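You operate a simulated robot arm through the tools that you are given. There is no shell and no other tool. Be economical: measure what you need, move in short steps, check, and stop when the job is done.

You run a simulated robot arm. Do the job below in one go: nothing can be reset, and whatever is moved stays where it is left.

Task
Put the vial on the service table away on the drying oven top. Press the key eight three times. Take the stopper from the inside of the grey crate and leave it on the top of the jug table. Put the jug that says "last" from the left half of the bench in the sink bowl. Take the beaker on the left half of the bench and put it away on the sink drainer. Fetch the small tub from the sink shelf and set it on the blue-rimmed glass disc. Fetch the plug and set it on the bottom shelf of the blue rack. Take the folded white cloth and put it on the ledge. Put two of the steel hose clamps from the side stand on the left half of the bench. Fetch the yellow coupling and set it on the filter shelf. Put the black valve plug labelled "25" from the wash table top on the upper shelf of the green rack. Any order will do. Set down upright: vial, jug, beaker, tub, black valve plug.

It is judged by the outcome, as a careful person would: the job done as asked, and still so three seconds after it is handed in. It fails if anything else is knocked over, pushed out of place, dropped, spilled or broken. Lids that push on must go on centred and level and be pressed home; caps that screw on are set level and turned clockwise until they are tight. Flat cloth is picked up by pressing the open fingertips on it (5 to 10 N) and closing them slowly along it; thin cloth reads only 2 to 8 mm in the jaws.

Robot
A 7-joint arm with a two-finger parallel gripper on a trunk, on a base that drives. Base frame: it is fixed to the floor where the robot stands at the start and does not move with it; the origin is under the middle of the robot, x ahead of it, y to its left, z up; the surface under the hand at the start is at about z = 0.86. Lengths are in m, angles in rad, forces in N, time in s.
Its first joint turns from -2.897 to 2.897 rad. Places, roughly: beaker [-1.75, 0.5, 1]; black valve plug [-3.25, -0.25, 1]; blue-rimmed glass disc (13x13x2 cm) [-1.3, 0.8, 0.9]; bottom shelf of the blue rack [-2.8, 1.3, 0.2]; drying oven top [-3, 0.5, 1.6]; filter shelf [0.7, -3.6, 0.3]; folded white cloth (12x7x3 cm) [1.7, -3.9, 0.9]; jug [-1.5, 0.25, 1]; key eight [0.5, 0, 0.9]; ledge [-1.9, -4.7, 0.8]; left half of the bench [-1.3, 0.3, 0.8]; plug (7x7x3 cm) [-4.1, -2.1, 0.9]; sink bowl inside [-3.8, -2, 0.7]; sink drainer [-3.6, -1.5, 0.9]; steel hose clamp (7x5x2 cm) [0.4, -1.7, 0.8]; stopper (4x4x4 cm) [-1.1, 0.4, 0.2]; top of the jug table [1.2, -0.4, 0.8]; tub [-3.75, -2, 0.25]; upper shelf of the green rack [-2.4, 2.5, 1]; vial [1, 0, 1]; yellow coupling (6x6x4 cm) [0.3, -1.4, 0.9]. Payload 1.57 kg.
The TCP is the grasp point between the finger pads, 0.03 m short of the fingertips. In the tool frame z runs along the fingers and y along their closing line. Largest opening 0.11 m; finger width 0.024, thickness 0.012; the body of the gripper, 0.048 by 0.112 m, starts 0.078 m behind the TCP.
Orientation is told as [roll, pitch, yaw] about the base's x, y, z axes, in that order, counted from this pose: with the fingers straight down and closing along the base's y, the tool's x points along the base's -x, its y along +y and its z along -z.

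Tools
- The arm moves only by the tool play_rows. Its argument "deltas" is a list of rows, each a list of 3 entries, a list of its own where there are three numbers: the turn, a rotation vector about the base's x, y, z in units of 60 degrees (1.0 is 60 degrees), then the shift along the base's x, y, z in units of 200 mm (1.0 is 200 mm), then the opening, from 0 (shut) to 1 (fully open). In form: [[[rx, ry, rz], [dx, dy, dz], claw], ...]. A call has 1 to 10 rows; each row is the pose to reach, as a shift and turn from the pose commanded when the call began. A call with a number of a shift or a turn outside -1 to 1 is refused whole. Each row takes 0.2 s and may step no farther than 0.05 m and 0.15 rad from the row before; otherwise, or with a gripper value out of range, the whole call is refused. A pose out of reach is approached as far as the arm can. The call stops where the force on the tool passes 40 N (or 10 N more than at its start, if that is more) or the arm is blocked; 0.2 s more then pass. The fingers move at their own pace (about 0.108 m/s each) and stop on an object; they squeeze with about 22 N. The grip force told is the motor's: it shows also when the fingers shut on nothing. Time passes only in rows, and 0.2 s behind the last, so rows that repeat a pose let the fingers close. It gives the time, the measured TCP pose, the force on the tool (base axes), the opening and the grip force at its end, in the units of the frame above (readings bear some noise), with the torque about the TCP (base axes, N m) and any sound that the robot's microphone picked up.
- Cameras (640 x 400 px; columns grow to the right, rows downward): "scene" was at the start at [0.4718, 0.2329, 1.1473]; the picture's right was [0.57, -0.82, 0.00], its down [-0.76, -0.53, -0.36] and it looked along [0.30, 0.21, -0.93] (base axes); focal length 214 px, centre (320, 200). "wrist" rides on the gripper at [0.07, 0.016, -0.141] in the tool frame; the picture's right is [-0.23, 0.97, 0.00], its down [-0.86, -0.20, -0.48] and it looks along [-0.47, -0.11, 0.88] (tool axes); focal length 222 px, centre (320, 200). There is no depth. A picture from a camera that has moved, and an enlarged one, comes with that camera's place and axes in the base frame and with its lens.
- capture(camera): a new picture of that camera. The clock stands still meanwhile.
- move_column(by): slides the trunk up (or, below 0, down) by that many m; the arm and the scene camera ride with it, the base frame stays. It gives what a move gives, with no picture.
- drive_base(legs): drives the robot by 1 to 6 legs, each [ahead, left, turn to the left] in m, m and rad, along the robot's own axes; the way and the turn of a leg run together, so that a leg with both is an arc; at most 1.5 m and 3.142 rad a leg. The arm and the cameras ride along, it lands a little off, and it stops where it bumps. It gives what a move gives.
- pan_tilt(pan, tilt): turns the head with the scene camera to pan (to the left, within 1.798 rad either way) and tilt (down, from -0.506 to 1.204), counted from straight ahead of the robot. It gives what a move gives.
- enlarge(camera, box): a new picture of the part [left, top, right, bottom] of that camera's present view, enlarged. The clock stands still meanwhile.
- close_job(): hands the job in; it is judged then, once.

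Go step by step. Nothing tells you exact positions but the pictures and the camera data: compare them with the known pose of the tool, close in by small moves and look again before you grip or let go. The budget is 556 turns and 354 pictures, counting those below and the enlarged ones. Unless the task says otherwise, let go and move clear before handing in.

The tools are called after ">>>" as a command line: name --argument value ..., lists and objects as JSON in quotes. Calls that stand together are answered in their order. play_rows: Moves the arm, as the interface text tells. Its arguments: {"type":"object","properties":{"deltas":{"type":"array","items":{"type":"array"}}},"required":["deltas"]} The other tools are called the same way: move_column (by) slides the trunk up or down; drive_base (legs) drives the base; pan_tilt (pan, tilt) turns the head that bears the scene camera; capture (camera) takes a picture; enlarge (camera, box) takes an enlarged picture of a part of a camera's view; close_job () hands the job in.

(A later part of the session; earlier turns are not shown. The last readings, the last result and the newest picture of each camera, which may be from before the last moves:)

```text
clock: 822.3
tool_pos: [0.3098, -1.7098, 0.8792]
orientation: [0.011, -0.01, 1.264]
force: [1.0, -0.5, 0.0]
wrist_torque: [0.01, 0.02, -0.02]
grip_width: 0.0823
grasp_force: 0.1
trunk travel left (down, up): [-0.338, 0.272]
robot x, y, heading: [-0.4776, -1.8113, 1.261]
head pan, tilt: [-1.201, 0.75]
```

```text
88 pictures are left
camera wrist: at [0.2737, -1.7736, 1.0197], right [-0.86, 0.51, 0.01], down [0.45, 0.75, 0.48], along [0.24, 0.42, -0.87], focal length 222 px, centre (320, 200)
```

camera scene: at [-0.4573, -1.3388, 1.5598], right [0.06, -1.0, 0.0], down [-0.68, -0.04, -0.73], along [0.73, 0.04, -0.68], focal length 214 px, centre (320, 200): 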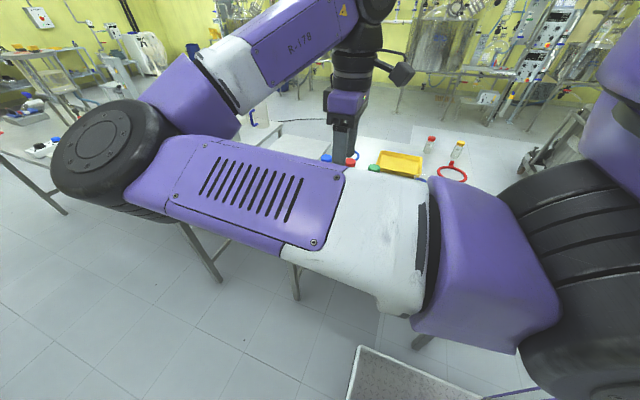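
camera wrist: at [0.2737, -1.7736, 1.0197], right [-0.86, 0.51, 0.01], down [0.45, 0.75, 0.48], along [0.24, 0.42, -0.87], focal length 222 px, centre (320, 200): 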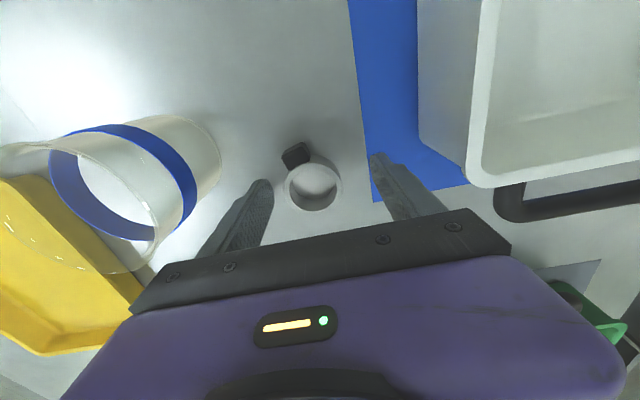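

>>> move_column --by -0.006

>>> play_rows --deltas '[[[0, 0, 0], [0, 0, 0], 0.6], [[0, 0, 0], [0, 0, 0], 0.5], [[0, 0, 0], [0, 0, 0], 0.4], [[0, 0, 0], [0, 0, 0], 0.3], [[0, 0, 0], [0, 0, 0], 0.25], [[0, 0, 0], [0, 0, 0], 0.25]]'

>>> capture --camera "wrist"

```text
clock: 822.9
tool_pos: [0.3097, -1.7105, 0.8734]
orientation: [0.011, -0.011, 1.263]
force: [-0.1, -0.2, 0.8]
wrist_torque: [-0.01, -0.02, 0.02]
grip_width: 0.0827
grasp_force: 0.0
trunk travel left (down, up): [-0.332, 0.278]
robot x, y, heading: [-0.4803, -1.8124, 1.255]
head pan, tilt: [-1.201, 0.75]
```

```text
clock: 824.2
tool_pos: [0.3091, -1.7097, 0.8716]
orientation: [0.013, -0.012, 1.263]
force: [0.1, 0.7, 1.6]
wrist_torque: [0.01, -0.03, 0.03]
grip_width: 0.0506
grasp_force: 22.1
trunk travel left (down, up): [-0.332, 0.278]
robot x, y, heading: [-0.4802, -1.8101, 1.265]
head pan, tilt: [-1.201, 0.75]
```

```text
87 pictures are left
camera wrist: at [0.2737, -1.7735, 1.0139], right [-0.86, 0.51, 0.01], down [0.45, 0.75, 0.48], along [0.24, 0.42, -0.87], focal length 222 px, centre (320, 200)
```

wrist: 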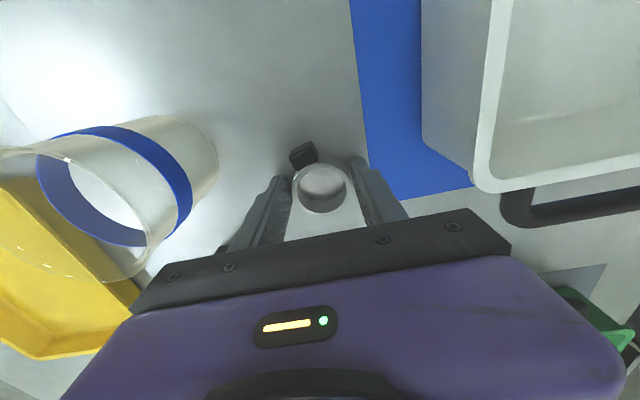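

The clamp is gripped. I'll lift it, retract, and carry it via the aisle side of the bench, where there is free space.

>>> move_column --by 0.27

>>> play_rows --deltas '[[[0, 0, 0], [-0.1, 0.05, 0.2], 0.25], [[0, 0, 0], [-0.3, 0.1, 0.3], 0.25], [[0, 0, 0], [-0.5, 0.16, 0.4], 0.25], [[0, 0, 0], [-0.7, 0.22, 0.5], 0.25], [[0, 0, 0], [-0.9, 0.3, 0.6], 0.25], [[0, 0, 0], [-1.0, 0.45, 0.7], 0.25]]'

>>> drive_base --legs '[[0, 1.2, 0], [0, 1.12, 0], [1.2, 0, 0]]'

>>> capture --camera "wrist"

```text
clock: 827.0
tool_pos: [0.3096, -1.7086, 1.1435]
orientation: [0.011, -0.011, 1.263]
force: [0.0, -0.7, -1.2]
wrist_torque: [0.0, 0.0, 0.01]
grip_width: 0.0507
grasp_force: 21.8
trunk travel left (down, up): [-0.602, 0.008]
robot x, y, heading: [-0.4778, -1.8103, 1.26]
head pan, tilt: [-1.201, 0.75]
```

```text
clock: 828.4
tool_pos: [0.1105, -1.6201, 1.2837]
orientation: [0.012, -0.012, 1.264]
force: [-0.5, 0.1, -0.3]
wrist_torque: [0.04, -0.02, 0.02]
grip_width: 0.0503
grasp_force: 22.1
trunk travel left (down, up): [-0.602, 0.008]
robot x, y, heading: [-0.4744, -1.8158, 1.258]
head pan, tilt: [-1.201, 0.75]
```

```text
clock: 845.5
tool_pos: [-1.715, 0.2266, 1.2829]
orientation: [0.009, -0.012, 1.243]
force: [0.8, 0.0, -0.8]
wrist_torque: [-0.03, -0.02, 0.0]
grip_width: 0.0498
grasp_force: 21.4
trunk travel left (down, up): [-0.602, 0.008]
robot x, y, heading: [-2.3062, 0.0434, 1.238]
head pan, tilt: [-1.201, 0.75]
```

```text
86 pictures are left
camera wrist: at [-1.7512, 0.1637, 1.4244], right [-0.85, 0.53, 0.01], down [0.47, 0.74, 0.48], along [0.25, 0.42, -0.87], focal length 222 px, centre (320, 200)
```

wrist: 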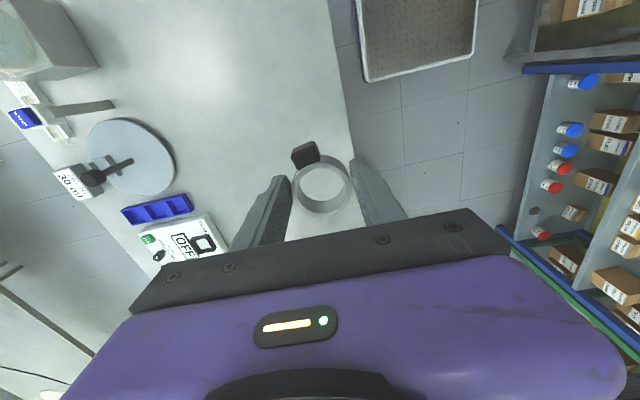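

>>> play_rows --deltas '[[[0, 0, 0], [0.17, -0.15, 0], 0.25], [[0, 0, 0], [0.34, -0.3, 0], 0.25], [[0, 0, 0], [0.5, -0.45, -0.05], 0.25], [[0, 0, 0], [0.5, -0.45, -0.28], 0.25], [[0, 0, 0], [0.5, -0.45, -0.52], 0.25], [[0, 0, 0], [0.5, -0.45, -0.76], 0.25], [[0, 0, 0], [0.5, -0.45, -1.0], 0.25]]'

>>> play_rows --deltas '[[[0, 0, 0], [0, 0, -0.24], 0.25], [[0, 0, 0], [0, 0, -0.48], 0.25], [[0, 0, 0], [0, 0, -0.72], 0.25], [[0, 0, 0], [0, 0, -0.85], 0.25]]'

>>> capture --camera "wrist"

```text
clock: 847.1
tool_pos: [-1.6151, 0.1358, 1.0812]
orientation: [0.011, -0.01, 1.243]
force: [0.0, -0.3, 0.2]
wrist_torque: [-0.01, 0.03, 0.0]
grip_width: 0.05
grasp_force: 21.3
trunk travel left (down, up): [-0.602, 0.008]
robot x, y, heading: [-2.3075, 0.0478, 1.247]
head pan, tilt: [-1.201, 0.75]
```

```text
clock: 848.1
tool_pos: [-1.6157, 0.1367, 0.9137]
orientation: [0.012, -0.012, 1.244]
force: [0.4, -1.0, -0.7]
wrist_torque: [0.04, 0.02, -0.02]
grip_width: 0.0499
grasp_force: 22.4
trunk travel left (down, up): [-0.602, 0.008]
robot x, y, heading: [-2.305, 0.0431, 1.244]
head pan, tilt: [-1.201, 0.75]
```

```text
85 pictures are left
camera wrist: at [-1.6522, 0.0736, 1.0547], right [-0.85, 0.53, 0.01], down [0.47, 0.74, 0.48], along [0.25, 0.42, -0.87], focal length 222 px, centre (320, 200)
```

wrist: 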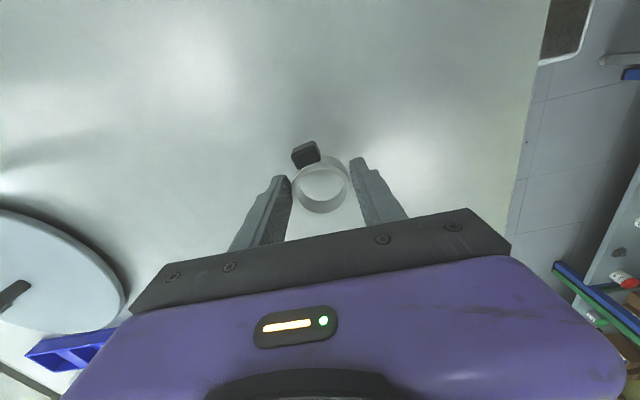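

>>> play_rows --deltas '[[[0, 0, 0], [0, 0, -0.05], 0.25], [[0, 0, 0], [0, 0, -0.1], 0.25], [[0, 0, 0], [0, 0, -0.12], 0.25], [[0, 0, 0], [0, 0, -0.14], 0.25], [[0, 0, 0], [0, 0, -0.16], 0.25]]'

```text
clock: 849.3
tool_pos: [-1.6152, 0.1363, 0.8821]
orientation: [0.009, -0.011, 1.245]
force: [-1.1, -0.2, 3.1]
wrist_torque: [0.01, -0.07, 0.02]
grip_width: 0.0496
grasp_force: 22.7
trunk travel left (down, up): [-0.602, 0.008]
robot x, y, heading: [-2.3052, 0.045, 1.242]
head pan, tilt: [-1.201, 0.75]
```

>>> play_rows --deltas '[[[0, 0, 0], [0, 0, -0.005], 0.25], [[0, 0, 0], [0, 0, 0], 0.5], [[0, 0, 0], [0, 0, 0], 0.7], [[0, 0, 0], [0, 0, 0], 0.75], [[0, 0, 0], [0, 0, 0.2], 0.75], [[0, 0, 0], [0, 0, 0.4], 0.75], [[0, 0, 0], [0, 0, 0.6], 0.75], [[0, 0, 0], [0, 0, 0.8], 0.75], [[0, 0, 0], [0, 0, 1.0], 0.75]]'

>>> capture --camera "wrist"

```text
clock: 851.3
tool_pos: [-1.6157, 0.1362, 1.082]
orientation: [0.011, -0.01, 1.244]
force: [-0.4, -0.8, 0.1]
wrist_torque: [0.08, -0.03, 0.01]
grip_width: 0.0825
grasp_force: 0.0
trunk travel left (down, up): [-0.602, 0.008]
robot x, y, heading: [-2.3076, 0.0451, 1.243]
head pan, tilt: [-1.201, 0.75]
```

```text
84 pictures are left
camera wrist: at [-1.6517, 0.0729, 1.2226], right [-0.85, 0.53, 0.01], down [0.47, 0.74, 0.48], along [0.25, 0.42, -0.87], focal length 222 px, centre (320, 200)
```

wrist: 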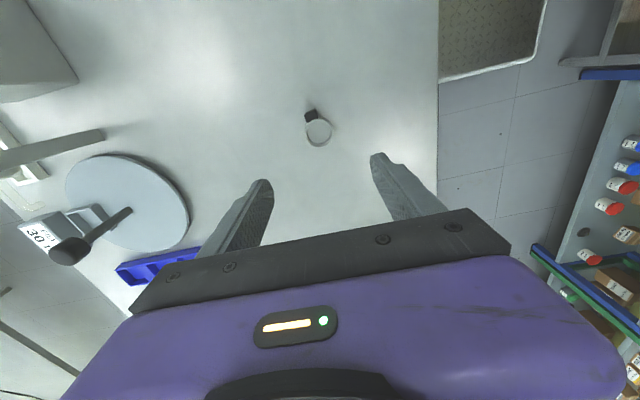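

One clamp is on the bench. I'll go back for a second one, aiming for the isolated third clamp near (0.30, -1.90).

>>> play_rows --deltas '[[[0, 0, 0], [-0.15, 0.1, 0.2], 0.75], [[0, 0, 0], [-0.3, 0.25, 0.4], 0.75], [[0, 0, 0], [-0.5, 0.35, 0.6], 0.75], [[0, 0, 0], [-0.6, 0.4, 0.8], 0.75], [[0, 0, 0], [-0.6, 0.4, 1.0], 0.75]]'

>>> drive_base --legs '[[-1.35, 0, 0.015], [0, -1.2, 0], [0, -1.13, 0]]'

>>> capture --camera "wrist"

```text
refused: row 1 steps farther than a row can; nothing moved
```

```text
clock: 869.0
tool_pos: [0.1473, -1.8775, 1.0809]
orientation: [0.01, -0.011, 1.249]
force: [-0.1, -0.1, 0.0]
wrist_torque: [0.01, -0.05, 0.03]
grip_width: 0.0827
grasp_force: 0.2
trunk travel left (down, up): [-0.602, 0.008]
robot x, y, heading: [-0.5453, -1.9719, 1.246]
head pan, tilt: [-1.201, 0.75]
```

```text
83 pictures are left
camera wrist: at [0.1113, -1.9396, 1.2226], right [-0.85, 0.52, 0.01], down [0.46, 0.74, 0.48], along [0.24, 0.42, -0.87], focal length 222 px, centre (320, 200)
```

wrist: 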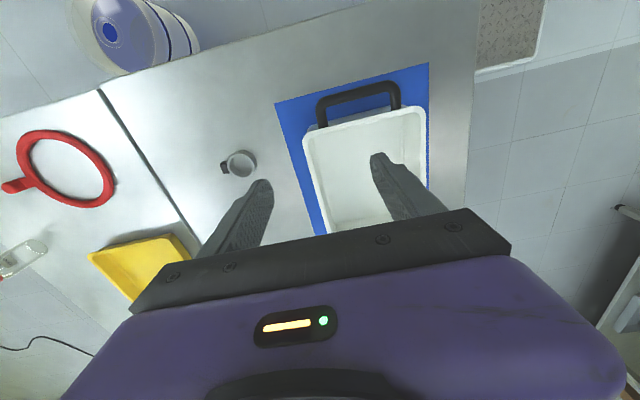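

>>> drive_base --legs '[[0, -0.055, 0]]'

>>> play_rows --deltas '[[[0, 0, 0], [0.15, -0.05, 0], 0.95], [[0, 0, 0], [0.3, -0.05, 0], 0.95], [[0, 0, 0], [0.48, -0.04, 0], 0.95]]'

>>> move_column --by -0.13

>>> capture --camera "wrist"

```text
clock: 870.0
tool_pos: [0.2003, -1.8932, 1.0822]
orientation: [0.01, -0.009, 1.249]
force: [-0.4, 0.6, -0.4]
wrist_torque: [0.0, -0.02, -0.01]
grip_width: 0.0822
grasp_force: 0.0
trunk travel left (down, up): [-0.602, 0.008]
robot x, y, heading: [-0.4915, -1.9857, 1.248]
head pan, tilt: [-1.201, 0.75]
```

```text
clock: 870.8
tool_pos: [0.2893, -1.9006, 1.0833]
orientation: [0.01, -0.009, 1.25]
force: [0.0, 0.5, -0.2]
wrist_torque: [-0.05, 0.03, -0.01]
grip_width: 0.1045
grasp_force: 0.0
out of reach, approached as far as the arm can: row 3
trunk travel left (down, up): [-0.602, 0.008]
robot x, y, heading: [-0.4915, -1.9876, 1.248]
head pan, tilt: [-1.201, 0.75]
```

```text
clock: 872.3
tool_pos: [0.2892, -1.9008, 0.954]
orientation: [0.011, -0.01, 1.25]
force: [-0.3, 0.4, 0.7]
wrist_torque: [-0.03, 0.02, 0.02]
grip_width: 0.1047
grasp_force: 0.1
trunk travel left (down, up): [-0.472, 0.138]
robot x, y, heading: [-0.4925, -1.9907, 1.246]
head pan, tilt: [-1.201, 0.75]
```

```text
82 pictures are left
camera wrist: at [0.2524, -1.9637, 1.094], right [-0.85, 0.52, 0.01], down [0.46, 0.74, 0.48], along [0.24, 0.42, -0.87], focal length 222 px, centre (320, 200)
```

wrist: 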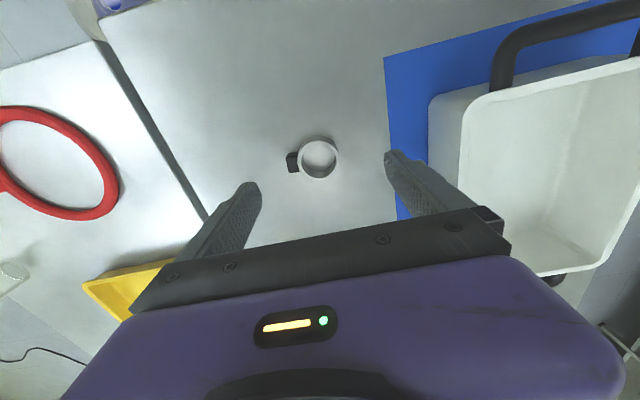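

>>> move_column --by -0.075

>>> move_column --by -0.006

>>> capture --camera "wrist"

```text
clock: 873.5
tool_pos: [0.2897, -1.9007, 0.877]
orientation: [0.01, -0.013, 1.249]
force: [-0.3, -1.1, 0.5]
wrist_torque: [0.0, 0.0, -0.01]
grip_width: 0.1045
grasp_force: 0.0
trunk travel left (down, up): [-0.397, 0.213]
robot x, y, heading: [-0.495, -1.9894, 1.248]
head pan, tilt: [-1.201, 0.75]
```

```text
clock: 874.0
tool_pos: [0.289, -1.8996, 0.8714]
orientation: [0.012, -0.011, 1.248]
force: [0.1, 1.1, -0.5]
wrist_torque: [0.05, 0.03, 0.01]
grip_width: 0.1045
grasp_force: 0.0
trunk travel left (down, up): [-0.391, 0.219]
robot x, y, heading: [-0.4923, -1.9873, 1.246]
head pan, tilt: [-1.201, 0.75]
```

```text
81 pictures are left
camera wrist: at [0.2524, -1.9637, 1.0129], right [-0.85, 0.52, 0.01], down [0.46, 0.74, 0.48], along [0.24, 0.42, -0.87], focal length 222 px, centre (320, 200)
```

wrist: 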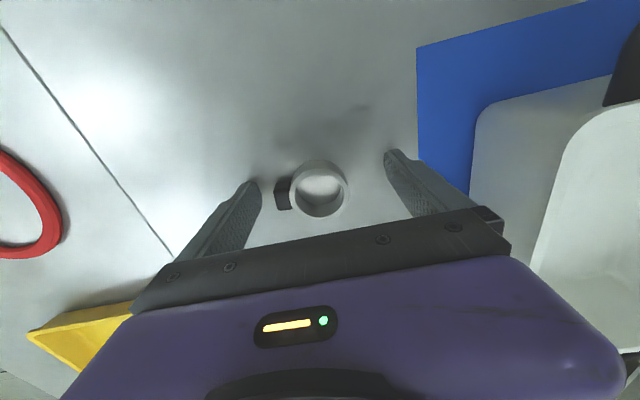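

>>> play_rows --deltas '[[[0, 0, 0], [0, 0, 0], 0.8], [[0, 0, 0], [0, 0, 0], 0.7], [[0, 0, 0], [0, 0, 0], 0.6], [[0, 0, 0], [0, 0, 0], 0.5], [[0, 0, 0], [0, 0, 0], 0.4], [[0, 0, 0], [0, 0, 0], 0.4]]'

>>> move_column --by 0.2

>>> capture --camera "wrist"

```text
clock: 875.4
tool_pos: [0.2887, -1.9, 0.8721]
orientation: [0.01, -0.01, 1.252]
force: [-1.2, -0.8, 0.5]
wrist_torque: [0.0, -0.02, 0.01]
grip_width: 0.0595
grasp_force: 21.8
trunk travel left (down, up): [-0.391, 0.219]
robot x, y, heading: [-0.4927, -1.9884, 1.247]
head pan, tilt: [-1.201, 0.75]
```

```text
clock: 877.6
tool_pos: [0.2881, -1.9008, 1.0724]
orientation: [0.011, -0.011, 1.249]
force: [-0.2, -0.2, 0.1]
wrist_torque: [0.0, -0.02, 0.01]
grip_width: 0.0594
grasp_force: 22.2
trunk travel left (down, up): [-0.591, 0.019]
robot x, y, heading: [-0.4942, -1.9895, 1.244]
head pan, tilt: [-1.201, 0.75]
```

```text
80 pictures are left
camera wrist: at [0.2524, -1.9636, 1.2128], right [-0.85, 0.52, 0.01], down [0.46, 0.74, 0.48], along [0.24, 0.42, -0.87], focal length 222 px, centre (320, 200)
```

wrist: 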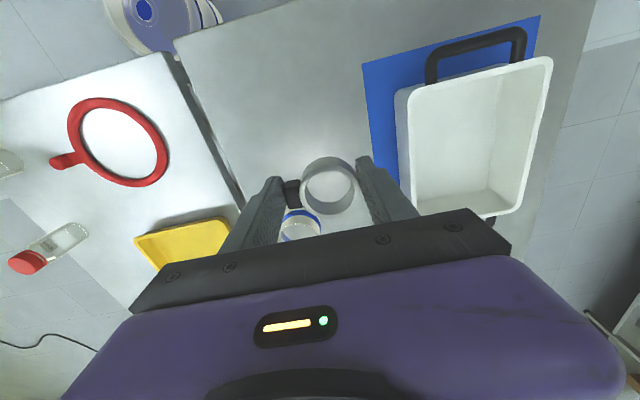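

>>> play_rows --deltas '[[[0, 0, 0], [-0.1, 0.05, 0.2], 0.4], [[0, 0, 0], [-0.25, 0.1, 0.35], 0.4], [[0, 0, 0], [-0.4, 0.16, 0.5], 0.4], [[0, 0, 0], [-0.55, 0.22, 0.65], 0.4], [[0, 0, 0], [-0.7, 0.3, 0.8], 0.4], [[0, 0, 0], [-0.85, 0.4, 0.95], 0.4]]'

>>> drive_base --legs '[[0, 1.2, 0], [0, 1.16, 0], [1.4, 0, 0]]'

>>> capture --camera "wrist"

```text
clock: 879.0
tool_pos: [0.119, -1.8217, 1.2607]
orientation: [0.012, -0.011, 1.25]
force: [0.0, 0.1, -1.4]
wrist_torque: [0.05, 0.04, -0.01]
grip_width: 0.0595
grasp_force: 22.0
trunk travel left (down, up): [-0.591, 0.019]
robot x, y, heading: [-0.4908, -1.9896, 1.248]
head pan, tilt: [-1.201, 0.75]
```

```text
clock: 897.1
tool_pos: [-1.6704, 0.2571, 1.2606]
orientation: [0.011, -0.011, 1.263]
force: [0.2, -0.6, -0.7]
wrist_torque: [0.0, -0.02, 0.0]
grip_width: 0.0593
grasp_force: 22.4
trunk travel left (down, up): [-0.591, 0.019]
robot x, y, heading: [-2.2793, 0.0828, 1.26]
head pan, tilt: [-1.201, 0.75]
```

```text
79 pictures are left
camera wrist: at [-1.7068, 0.1936, 1.4019], right [-0.86, 0.51, 0.01], down [0.46, 0.75, 0.48], along [0.24, 0.42, -0.87], focal length 222 px, centre (320, 200)
```

wrist: 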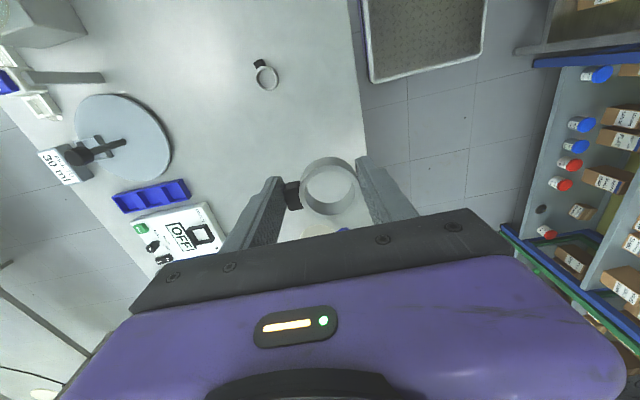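

>>> play_rows --deltas '[[[0, 0, 0], [0.2, 0.03, 0], 0.4], [[0, 0, 0], [0.42, 0.06, 0], 0.4], [[0, 0, 0], [0.42, 0.06, -0.24], 0.4], [[0, 0, 0], [0.42, 0.06, -0.48], 0.4], [[0, 0, 0], [0.42, 0.06, -0.72], 0.4], [[0, 0, 0], [0.42, 0.06, -0.96], 0.4]]'

>>> play_rows --deltas '[[[0, 0, 0], [0, 0, -0.24], 0.4], [[0, 0, 0], [0, 0, -0.48], 0.4], [[0, 0, 0], [0, 0, -0.72], 0.4], [[0, 0, 0], [0, 0, -0.85], 0.4], [[0, 0, 0], [0, 0, -0.88], 0.4], [[0, 0, 0], [0, 0, -0.91], 0.4]]'

>>> capture --camera "wrist"

```text
clock: 898.5
tool_pos: [-1.5862, 0.2685, 1.07]
orientation: [0.011, -0.01, 1.258]
force: [-0.6, -0.2, -0.4]
wrist_torque: [-0.03, -0.02, -0.01]
grip_width: 0.0592
grasp_force: 22.0
trunk travel left (down, up): [-0.591, 0.019]
robot x, y, heading: [-2.2834, 0.0843, 1.257]
head pan, tilt: [-1.201, 0.75]
```

```text
clock: 899.9
tool_pos: [-1.5869, 0.268, 0.8858]
orientation: [0.011, -0.009, 1.259]
force: [-0.2, -0.2, -0.6]
wrist_torque: [0.02, -0.02, -0.02]
grip_width: 0.0592
grasp_force: 22.0
trunk travel left (down, up): [-0.591, 0.019]
robot x, y, heading: [-2.2825, 0.0808, 1.255]
head pan, tilt: [-1.201, 0.75]
```

```text
78 pictures are left
camera wrist: at [-1.6226, 0.2054, 1.0276], right [-0.86, 0.51, 0.01], down [0.46, 0.75, 0.48], along [0.24, 0.42, -0.87], focal length 222 px, centre (320, 200)
```

wrist: 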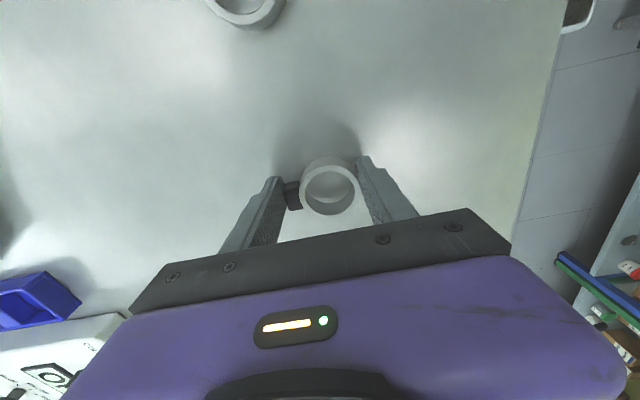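

>>> play_rows --deltas '[[[0, 0, 0], [0, 0, -0.01], 0.4], [[0, 0, 0], [0, 0, -0.02], 0.4], [[0, 0, 0], [0, 0, -0.03], 0.4]]'

```text
clock: 900.7
tool_pos: [-1.5884, 0.2696, 0.8796]
orientation: [0.011, -0.011, 1.259]
force: [-1.9, -0.2, 2.7]
wrist_torque: [-0.05, -0.04, -0.06]
grip_width: 0.0593
grasp_force: 21.8
trunk travel left (down, up): [-0.591, 0.019]
robot x, y, heading: [-2.2792, 0.0822, 1.257]
head pan, tilt: [-1.201, 0.75]
```

Contact is made; I'll release and lift.

>>> play_rows --deltas '[[[0, 0, 0], [0, 0, -0.005], 0.5], [[0, 0, 0], [0, 0, 0], 0.7], [[0, 0, 0], [0, 0, 0], 0.85], [[0, 0, 0], [0, 0, 0], 0.85], [[0, 0, 0], [0, 0, 0.2], 0.85], [[0, 0, 0], [0, 0, 0.4], 0.85], [[0, 0, 0], [0, 0, 0.6], 0.85], [[0, 0, 0], [0, 0, 0.8], 0.85], [[0, 0, 0], [0, 0, 1.0], 0.85]]'

>>> play_rows --deltas '[[[0, 0, 0], [-0.1, 0.03, 0.2], 0.7], [[0, 0, 0], [-0.2, 0.06, 0.4], 0.7], [[0, 0, 0], [-0.3, 0.1, 0.6], 0.7], [[0, 0, 0], [-0.45, 0.14, 0.75], 0.7], [[0, 0, 0], [-0.6, 0.2, 0.9], 0.7]]'

>>> capture --camera "wrist"

```text
clock: 902.7
tool_pos: [-1.5864, 0.2692, 1.0794]
orientation: [0.01, -0.011, 1.261]
force: [0.4, 0.2, 0.1]
wrist_torque: [-0.02, -0.01, 0.02]
grip_width: 0.0936
grasp_force: 0.1
trunk travel left (down, up): [-0.591, 0.019]
robot x, y, heading: [-2.2795, 0.0801, 1.252]
head pan, tilt: [-1.201, 0.75]
```

```text
clock: 903.9
tool_pos: [-1.7077, 0.3087, 1.2607]
orientation: [0.012, -0.009, 1.262]
force: [1.6, 0.1, -0.4]
wrist_torque: [0.05, 0.03, 0.01]
grip_width: 0.0771
grasp_force: 0.1
trunk travel left (down, up): [-0.591, 0.019]
robot x, y, heading: [-2.2849, 0.0864, 1.261]
head pan, tilt: [-1.201, 0.75]
```

```text
77 pictures are left
camera wrist: at [-1.7429, 0.2449, 1.4019], right [-0.86, 0.51, 0.01], down [0.46, 0.75, 0.48], along [0.24, 0.42, -0.87], focal length 222 px, centre (320, 200)
```

wrist: 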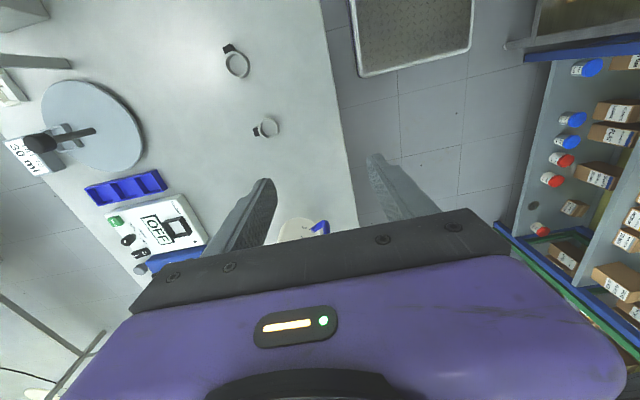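

Both clamps are on the bench. Last is the yellow coupling; I'll drive back to the stand.

>>> drive_base --legs '[[-1.05, 0, 0], [0, -1.2, 0], [0, -1.1, 0]]'

>>> capture --camera "wrist"

```text
clock: 920.2
tool_pos: [0.1553, -1.3559, 1.2609]
orientation: [0.011, -0.011, 1.277]
force: [0.6, 0.7, 0.4]
wrist_torque: [0.0, -0.01, 0.0]
grip_width: 0.0773
grasp_force: 0.0
trunk travel left (down, up): [-0.591, 0.019]
robot x, y, heading: [-0.4139, -1.5903, 1.275]
head pan, tilt: [-1.201, 0.75]
```

```text
76 pictures are left
camera wrist: at [0.1206, -1.4187, 1.402], right [-0.87, 0.5, 0.01], down [0.44, 0.76, 0.48], along [0.23, 0.43, -0.87], focal length 222 px, centre (320, 200)
```

wrist: 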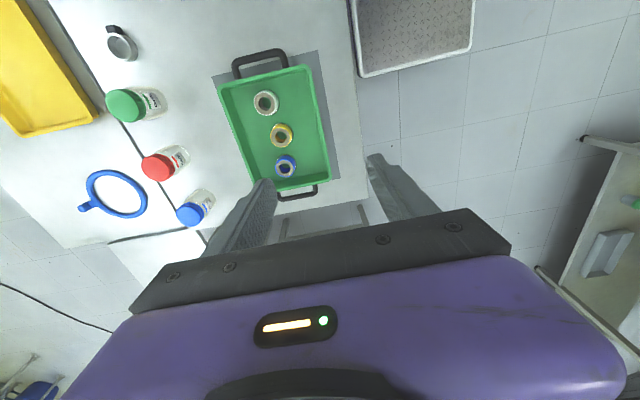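

>>> play_rows --deltas '[[[0, 0, 0], [0.22, 0, 0], 0.9], [[0, 0, 0], [0.46, -0.02, 0], 0.9], [[0, 0, 0], [0.46, -0.02, -0.24], 0.9], [[0, 0, 0], [0.46, -0.02, -0.48], 0.9], [[0, 0, 0], [0.46, -0.02, -0.72], 0.9], [[0, 0, 0], [0.46, -0.02, -0.96], 0.9]]'

>>> play_rows --deltas '[[[0, 0, 0], [0, 0, -0.2], 0.9], [[0, 0, 0], [0, 0, -0.35], 0.9]]'

>>> capture --camera "wrist"

```text
clock: 921.6
tool_pos: [0.2461, -1.3594, 1.068]
orientation: [0.011, -0.011, 1.277]
force: [0.0, 0.3, -0.1]
wrist_torque: [-0.03, 0.01, 0.03]
grip_width: 0.099
grasp_force: 0.0
trunk travel left (down, up): [-0.591, 0.019]
robot x, y, heading: [-0.412, -1.5903, 1.276]
head pan, tilt: [-1.201, 0.75]
```

```text
clock: 922.2
tool_pos: [0.246, -1.3594, 0.9993]
orientation: [0.011, -0.012, 1.278]
force: [-0.4, -0.5, 0.4]
wrist_torque: [0.0, 0.01, 0.02]
grip_width: 0.0991
grasp_force: 0.0
trunk travel left (down, up): [-0.591, 0.019]
robot x, y, heading: [-0.4148, -1.5964, 1.278]
head pan, tilt: [-1.201, 0.75]
```

```text
75 pictures are left
camera wrist: at [0.212, -1.422, 1.1396], right [-0.87, 0.5, 0.01], down [0.44, 0.76, 0.48], along [0.23, 0.43, -0.87], focal length 222 px, centre (320, 200)
```

wrist: 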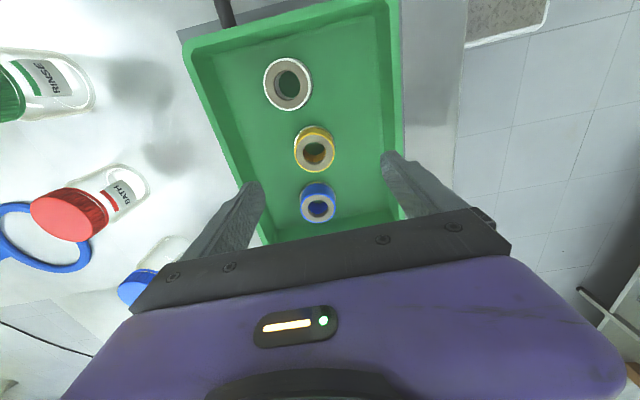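

>>> play_rows --deltas '[[[0, 0, 0], [0.01, -0.01, 0], 0.7], [[0, 0, 0], [0.01, -0.01, -0.2], 0.7], [[0, 0, 0], [0.01, -0.01, -0.4], 0.7], [[0, 0, 0], [0.01, -0.01, -0.48], 0.7]]'

>>> capture --camera "wrist"

```text
clock: 923.2
tool_pos: [0.2492, -1.3608, 0.9025]
orientation: [0.011, -0.011, 1.278]
force: [0.9, -0.2, -0.2]
wrist_torque: [0.01, 0.03, 0.04]
grip_width: 0.077
grasp_force: 0.0
trunk travel left (down, up): [-0.591, 0.019]
robot x, y, heading: [-0.4127, -1.5935, 1.278]
head pan, tilt: [-1.201, 0.75]
```

```text
74 pictures are left
camera wrist: at [0.214, -1.4244, 1.0434], right [-0.87, 0.5, 0.01], down [0.44, 0.75, 0.48], along [0.23, 0.43, -0.87], focal length 222 px, centre (320, 200)
```

wrist: 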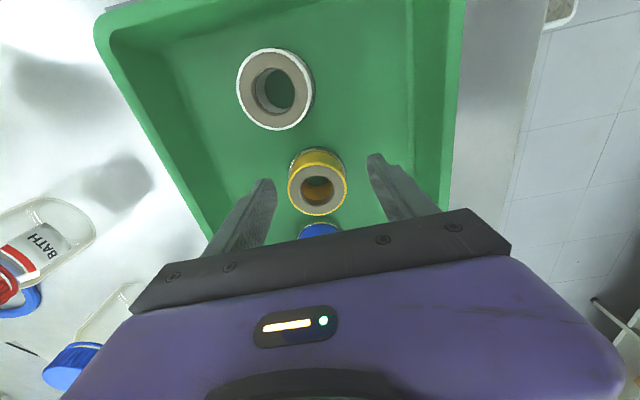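

>>> play_rows --deltas '[[[0, 0, 0], [0, 0, -0.05], 0.7], [[0, 0, 0], [0, 0, -0.1], 0.7], [[0, 0, 0], [0, 0, -0.12], 0.7], [[0, 0, 0], [0, 0, -0.12], 0.5], [[0, 0, 0], [0, 0, -0.12], 0.35], [[0, 0, 0], [0, 0, -0.12], 0.3], [[0, 0, 0], [0, 0, -0.12], 0.3]]'

>>> play_rows --deltas '[[[0, 0, 0], [0, 0, 0.2], 0.3], [[0, 0, 0], [0, 0, 0.44], 0.3], [[0, 0, 0], [0, 0, 0.68], 0.3], [[0, 0, 0], [0, 0, 0.9], 0.3]]'

>>> capture --camera "wrist"

```text
clock: 924.8
tool_pos: [0.2492, -1.3613, 0.8803]
orientation: [0.011, -0.011, 1.279]
force: [0.6, 0.0, -0.3]
wrist_torque: [-0.01, -0.06, -0.02]
grip_width: 0.0508
grasp_force: 21.3
trunk travel left (down, up): [-0.591, 0.019]
robot x, y, heading: [-0.4138, -1.5923, 1.273]
head pan, tilt: [-1.201, 0.75]
```

```text
clock: 925.8
tool_pos: [0.2494, -1.3601, 1.0572]
orientation: [0.012, -0.011, 1.276]
force: [0.3, 0.1, -1.1]
wrist_torque: [0.0, 0.0, -0.01]
grip_width: 0.0513
grasp_force: 22.1
trunk travel left (down, up): [-0.591, 0.019]
robot x, y, heading: [-0.412, -1.591, 1.278]
head pan, tilt: [-1.201, 0.75]
```

```text
73 pictures are left
camera wrist: at [0.2155, -1.4254, 1.1988], right [-0.87, 0.5, 0.01], down [0.44, 0.76, 0.48], along [0.23, 0.43, -0.87], focal length 222 px, centre (320, 200)
```

wrist: 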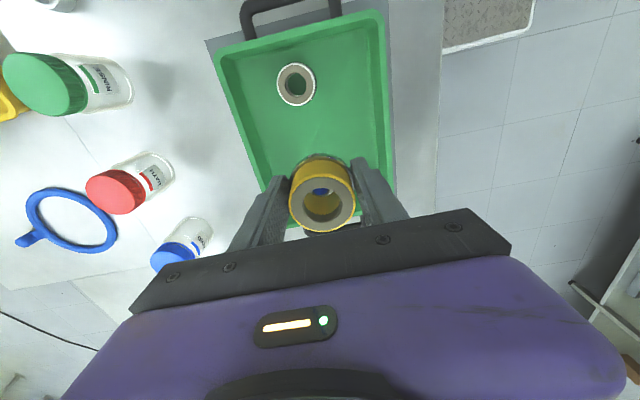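

The yellow coupling is held. I'll retract, go to the south corridor, and reverse along it to the filter shelf.

>>> play_rows --deltas '[[[0, 0, 0], [-0.1, 0.03, 0.2], 0.3], [[0, 0, 0], [-0.25, 0.08, 0.36], 0.3], [[0, 0, 0], [-0.4, 0.14, 0.52], 0.3], [[0, 0, 0], [-0.55, 0.22, 0.68], 0.3], [[0, 0, 0], [-0.7, 0.3, 0.84], 0.3], [[0, 0, 0], [-0.85, 0.4, 1.0], 0.3]]'

>>> drive_base --legs '[[0, 0.68, 0], [-1.2, 0, 0], [-1.2, 0, 0], [0, 0, 1.55]]'

>>> pan_tilt --pan -1.79 --tilt 0.6

>>> capture --camera "scene"

```text
clock: 927.2
tool_pos: [0.0783, -1.2811, 1.2591]
orientation: [0.012, -0.01, 1.276]
force: [0.0, -0.8, -0.9]
wrist_torque: [0.0, 0.04, 0.03]
grip_width: 0.0511
grasp_force: 21.6
trunk travel left (down, up): [-0.591, 0.019]
robot x, y, heading: [-0.4146, -1.5887, 1.277]
head pan, tilt: [-1.201, 0.75]
```

```text
clock: 946.1
tool_pos: [-2.0607, -3.201, 1.2595]
orientation: [0.011, -0.01, 2.836]
force: [-0.8, -0.2, -2.0]
wrist_torque: [-0.01, -0.02, 0.02]
grip_width: 0.0511
grasp_force: 22.5
trunk travel left (down, up): [-0.591, 0.019]
robot x, y, heading: [-1.7552, -3.6961, 2.837]
head pan, tilt: [-1.201, 0.75]
```

```text
clock: 947.1
tool_pos: [-2.0604, -3.2012, 1.2587]
orientation: [0.011, -0.011, 2.836]
force: [0.0, -0.4, -1.0]
wrist_torque: [0.01, 0.0, 0.0]
grip_width: 0.0511
grasp_force: 21.0
trunk travel left (down, up): [-0.591, 0.019]
robot x, y, heading: [-1.7601, -3.6979, 2.833]
head pan, tilt: [-1.791, 0.6]
```

```text
72 pictures are left
camera scene: at [-2.1811, -3.6804, 1.5576], right [0.86, -0.5, 0.0], down [-0.28, -0.49, -0.82], along [0.42, 0.71, -0.57], focal length 214 px, centre (320, 200)
```

scene: 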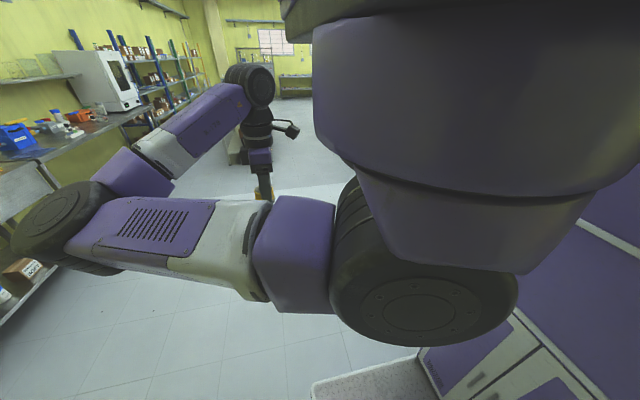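

>>> drive_base --legs '[[-1.2, 0.03, 0], [-1.2, 0, 0]]'

>>> pan_tilt --pan -1.0 --tilt 0.8

>>> capture --camera "scene"

>>> capture --camera "wrist"

```text
clock: 958.8
tool_pos: [0.2115, -3.9457, 1.2596]
orientation: [0.011, -0.011, 2.844]
force: [-0.1, 0.5, -0.8]
wrist_torque: [0.01, 0.0, 0.04]
grip_width: 0.0513
grasp_force: 22.0
trunk travel left (down, up): [-0.591, 0.019]
robot x, y, heading: [0.522, -4.4387, 2.839]
head pan, tilt: [-1.791, 0.6]
```

```text
clock: 960.0
tool_pos: [0.2117, -3.9459, 1.2592]
orientation: [0.009, -0.011, 2.842]
force: [0.0, -0.4, -0.8]
wrist_torque: [0.01, 0.0, -0.01]
grip_width: 0.0511
grasp_force: 22.3
trunk travel left (down, up): [-0.591, 0.019]
robot x, y, heading: [0.5152, -4.4412, 2.842]
head pan, tilt: [-1.0, 0.799]
```

```text
71 pictures are left
camera scene: at [0.0297, -4.4249, 1.5408], right [0.96, 0.26, 0.0], down [0.19, -0.69, -0.7], along [-0.18, 0.67, -0.72], focal length 214 px, centre (320, 200)
```

scene: 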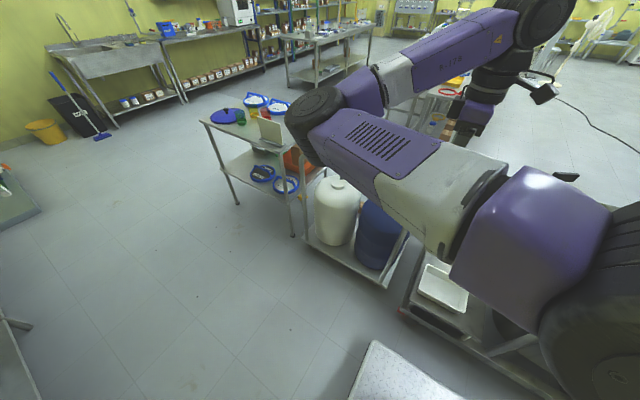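

```text
70 pictures are left
camera wrist: at [0.2756, -3.9806, 1.3996], right [-0.5, -0.86, 0.01], down [-0.75, 0.45, 0.48], along [-0.42, 0.23, -0.87], focal length 222 px, centre (320, 200)
```

wrist: 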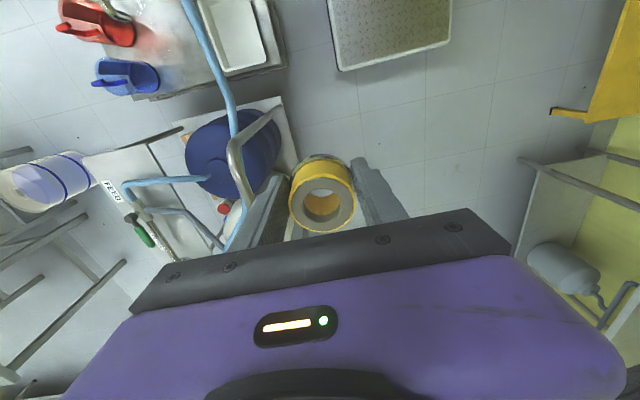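

The filter platform is visible with a free spot between the cups and a white tray, but a blue hose crosses above it on this side. I'll back up slightly and measure the hose height with a lower view.

>>> drive_base --legs '[[-0.4, 0, 0]]'

>>> capture --camera "wrist"

>>> move_column --by -0.3

>>> capture --camera "wrist"

>>> pan_tilt --pan -0.9 --tilt 0.6

>>> capture --camera "scene"

```text
clock: 962.5
tool_pos: [0.5967, -4.0639, 1.2575]
orientation: [0.009, -0.01, 2.837]
force: [-0.7, 0.0, -1.1]
wrist_torque: [-0.01, -0.01, -0.01]
grip_width: 0.0511
grasp_force: 22.4
trunk travel left (down, up): [-0.591, 0.019]
robot x, y, heading: [0.9, -4.5586, 2.828]
head pan, tilt: [-1.0, 0.799]
```

```text
69 pictures are left
camera wrist: at [0.6598, -4.0994, 1.3996], right [-0.51, -0.86, 0.01], down [-0.75, 0.45, 0.48], along [-0.42, 0.24, -0.87], focal length 222 px, centre (320, 200)
```

wrist: 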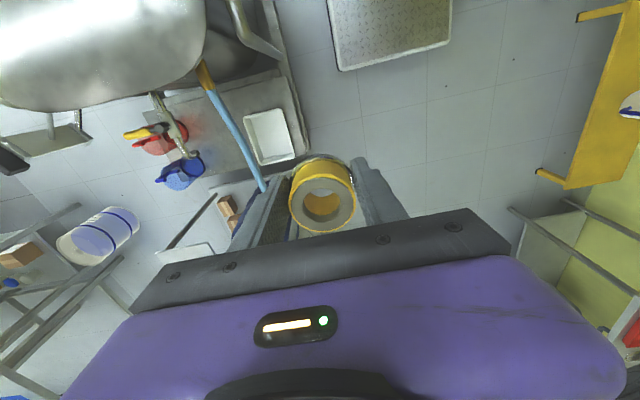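

```text
clock: 965.5
tool_pos: [0.5957, -4.064, 0.9593]
orientation: [0.01, -0.012, 2.836]
force: [-0.5, -0.5, -0.8]
wrist_torque: [0.0, 0.03, -0.02]
grip_width: 0.0509
grasp_force: 22.1
trunk travel left (down, up): [-0.291, 0.319]
robot x, y, heading: [0.9025, -4.5633, 2.831]
head pan, tilt: [-1.0, 0.799]
```

```text
68 pictures are left
camera wrist: at [0.6599, -4.0994, 1.0997], right [-0.51, -0.86, 0.01], down [-0.75, 0.45, 0.48], along [-0.42, 0.24, -0.87], focal length 222 px, centre (320, 200)
```

wrist: 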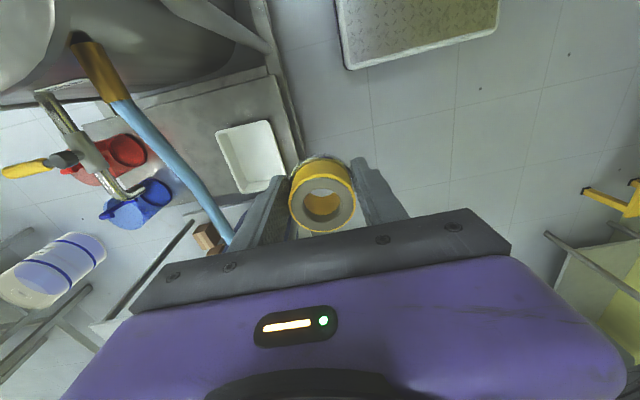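

```text
clock: 966.2
tool_pos: [0.5973, -4.0623, 0.9586]
orientation: [0.01, -0.011, 2.836]
force: [0.2, -0.8, -0.2]
wrist_torque: [-0.02, -0.01, 0.0]
grip_width: 0.051
grasp_force: 21.9
trunk travel left (down, up): [-0.291, 0.319]
robot x, y, heading: [0.8992, -4.5593, 2.838]
head pan, tilt: [-0.901, 0.6]
```

```text
67 pictures are left
camera scene: at [0.4008, -4.5375, 1.2576], right [0.94, 0.35, 0.0], down [0.2, -0.53, -0.82], along [-0.29, 0.77, -0.57], focal length 214 px, centre (320, 200)
```

scene: 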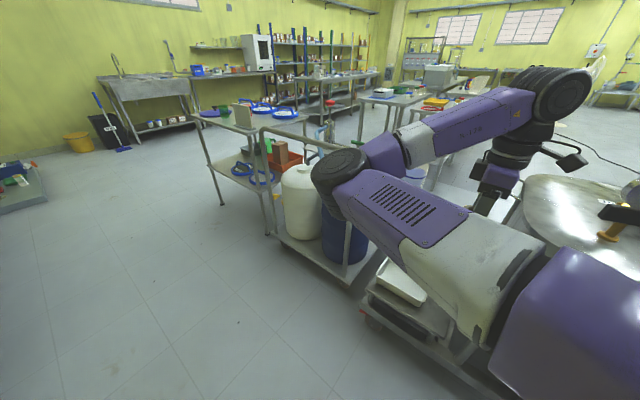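

The hose hangs at about z 0.83 along the platform's south edge, so I must go in under it with a low, tilted hand. First I'll turn the hand to point at the platform and lower it in free space.

>>> play_rows --deltas '[[[0, 0, -0.14], [-0.08, 0.0, 0], 0.3], [[0, 0, -0.28], [-0.16, 0.0, 0], 0.3], [[0, 0, -0.42], [-0.24, 0, 0], 0.3], [[0, 0, -0.56], [-0.3, 0.02, 0], 0.3], [[0, 0, -0.7], [-0.36, 0.04, -0.1], 0.3], [[0, 0, -0.84], [-0.42, 0.06, -0.2], 0.3], [[0, 0, -0.98], [-0.45, 0.08, -0.3], 0.3]]'

>>> play_rows --deltas '[[[0, 0, -0.14], [0, 0.0, -0.15], 0.3], [[0, 0, -0.28], [0, 0.0, -0.3], 0.3], [[0, 0, -0.42], [0, 0, -0.45], 0.3], [[0, 0, -0.53], [0, 0.0, -0.6], 0.3], [[0, 0, -0.53], [0, 0, -0.8], 0.3], [[0, 0, -0.53], [0, 0, -1.0], 0.3]]'

>>> capture --camera "scene"

```text
clock: 967.8
tool_pos: [0.5061, -4.0472, 0.8977]
orientation: [0.01, -0.007, 1.809]
force: [0.0, -0.7, -0.5]
wrist_torque: [-0.02, 0.0, 0.02]
grip_width: 0.0511
grasp_force: 21.4
trunk travel left (down, up): [-0.291, 0.319]
robot x, y, heading: [0.9015, -4.56, 2.835]
head pan, tilt: [-0.901, 0.6]
```

```text
clock: 969.2
tool_pos: [0.5056, -4.0458, 0.6991]
orientation: [0.01, -0.01, 1.251]
force: [0.0, -0.7, -1.3]
wrist_torque: [-0.04, 0.0, 0.0]
grip_width: 0.0511
grasp_force: 22.0
trunk travel left (down, up): [-0.291, 0.319]
robot x, y, heading: [0.9033, -4.5617, 2.834]
head pan, tilt: [-0.901, 0.6]
```

```text
66 pictures are left
camera scene: at [0.4008, -4.5375, 1.2578], right [0.94, 0.35, 0.0], down [0.2, -0.53, -0.83], along [-0.29, 0.77, -0.56], focal length 214 px, centre (320, 200)
```

scene: 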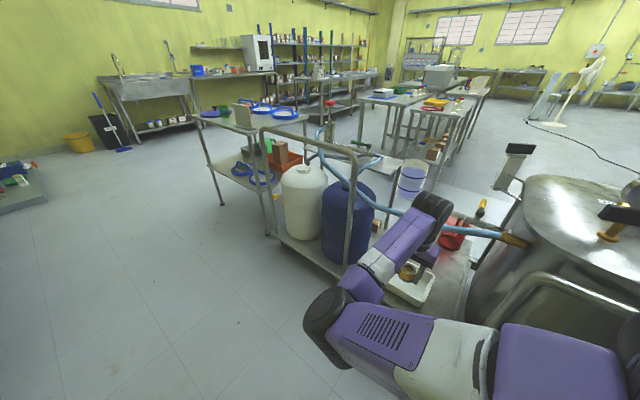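

>>> play_rows --deltas '[[[0.13, -0.043, 0], [0, 0, -0.1], 0.3], [[0.26, -0.086, 0], [0, 0, -0.25], 0.3], [[0.39, -0.129, 0], [0, 0, -0.45], 0.3], [[0.526, -0.172, 0], [0, 0, -0.65], 0.3], [[0.526, -0.172, 0], [0, 0, -0.85], 0.3], [[0.526, -0.172, 0], [0, 0, -1.0], 0.3]]'

>>> capture --camera "scene"

>>> capture --camera "wrist"

```text
clock: 970.6
tool_pos: [0.5058, -4.0483, 0.4976]
orientation: [0.011, -0.59, 1.256]
force: [0.3, -0.7, -1.2]
wrist_torque: [-0.04, 0.04, 0.04]
grip_width: 0.0509
grasp_force: 22.2
trunk travel left (down, up): [-0.291, 0.319]
robot x, y, heading: [0.9013, -4.5566, 2.832]
head pan, tilt: [-0.901, 0.6]
```

```text
65 pictures are left
camera scene: at [0.4008, -4.5377, 1.2577], right [0.94, 0.35, 0.0], down [0.2, -0.53, -0.83], along [-0.29, 0.77, -0.56], focal length 214 px, centre (320, 200)
```

scene: 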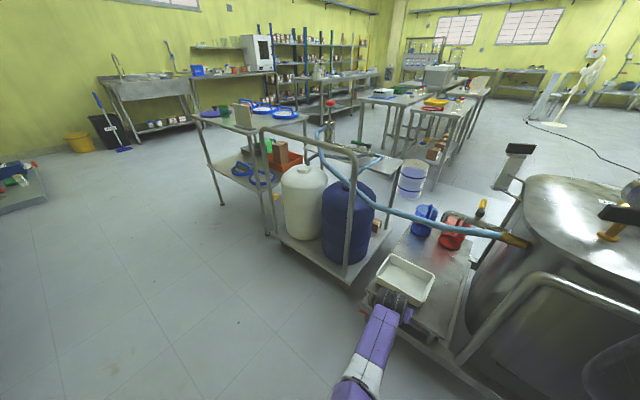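

```text
64 pictures are left
camera wrist: at [0.4502, -4.1733, 0.5768], right [-0.87, 0.48, 0.14], down [0.33, 0.36, 0.87], along [0.37, 0.8, -0.47], focal length 222 px, centre (320, 200)
```

wrist: 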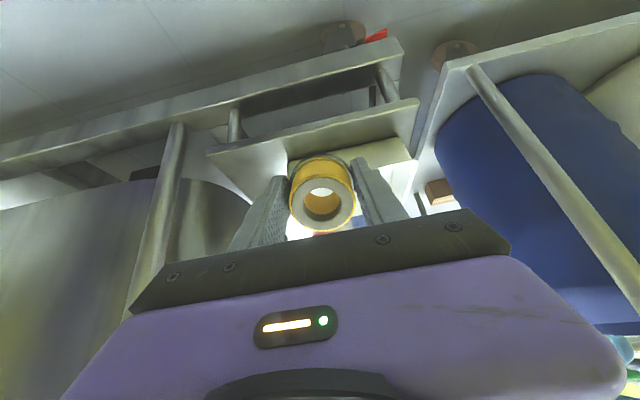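

The view is clear: the free spot is between the white tray and the cups, and the arm now hangs low under the hose. I'll adjust the arm and base so the spot is within reach.

>>> play_rows --deltas '[[[0, 0, 0], [0.22, -0.07, 0], 0.3], [[0, 0, 0], [0.44, -0.14, 0], 0.3], [[0, 0, 0], [0.66, -0.21, 0], 0.3], [[0, 0, 0], [0.88, -0.28, 0], 0.3]]'

>>> drive_base --legs '[[0.2, 0, 0], [0, -0.12, 0]]'

>>> capture --camera "scene"

```text
clock: 971.6
tool_pos: [0.6832, -4.103, 0.4986]
orientation: [0.01, -0.59, 1.256]
force: [-0.3, -0.6, -0.1]
wrist_torque: [0.01, 0.01, 0.02]
grip_width: 0.051
grasp_force: 21.6
trunk travel left (down, up): [-0.291, 0.319]
robot x, y, heading: [0.901, -4.5604, 2.832]
head pan, tilt: [-0.901, 0.6]
```

```text
clock: 974.0
tool_pos: [0.5302, -3.9262, 0.4983]
orientation: [0.012, -0.591, 1.253]
force: [0.2, 0.0, -0.7]
wrist_torque: [0.01, 0.0, 0.03]
grip_width: 0.0512
grasp_force: 21.8
trunk travel left (down, up): [-0.291, 0.319]
robot x, y, heading: [0.7477, -4.3846, 2.828]
head pan, tilt: [-0.901, 0.6]
```

```text
63 pictures are left
camera scene: at [0.2482, -4.3599, 1.2577], right [0.94, 0.35, 0.0], down [0.2, -0.53, -0.83], along [-0.29, 0.77, -0.56], focal length 214 px, centre (320, 200)
```

scene: 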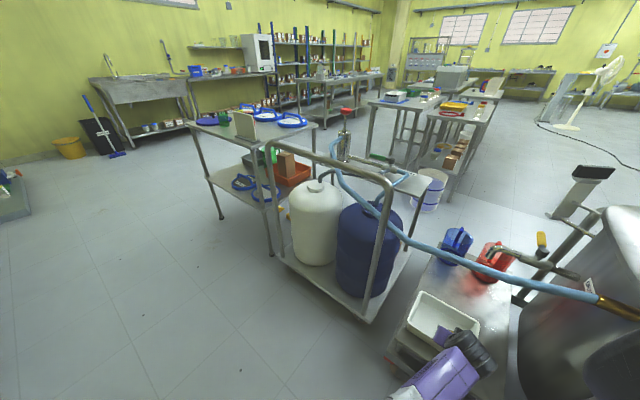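

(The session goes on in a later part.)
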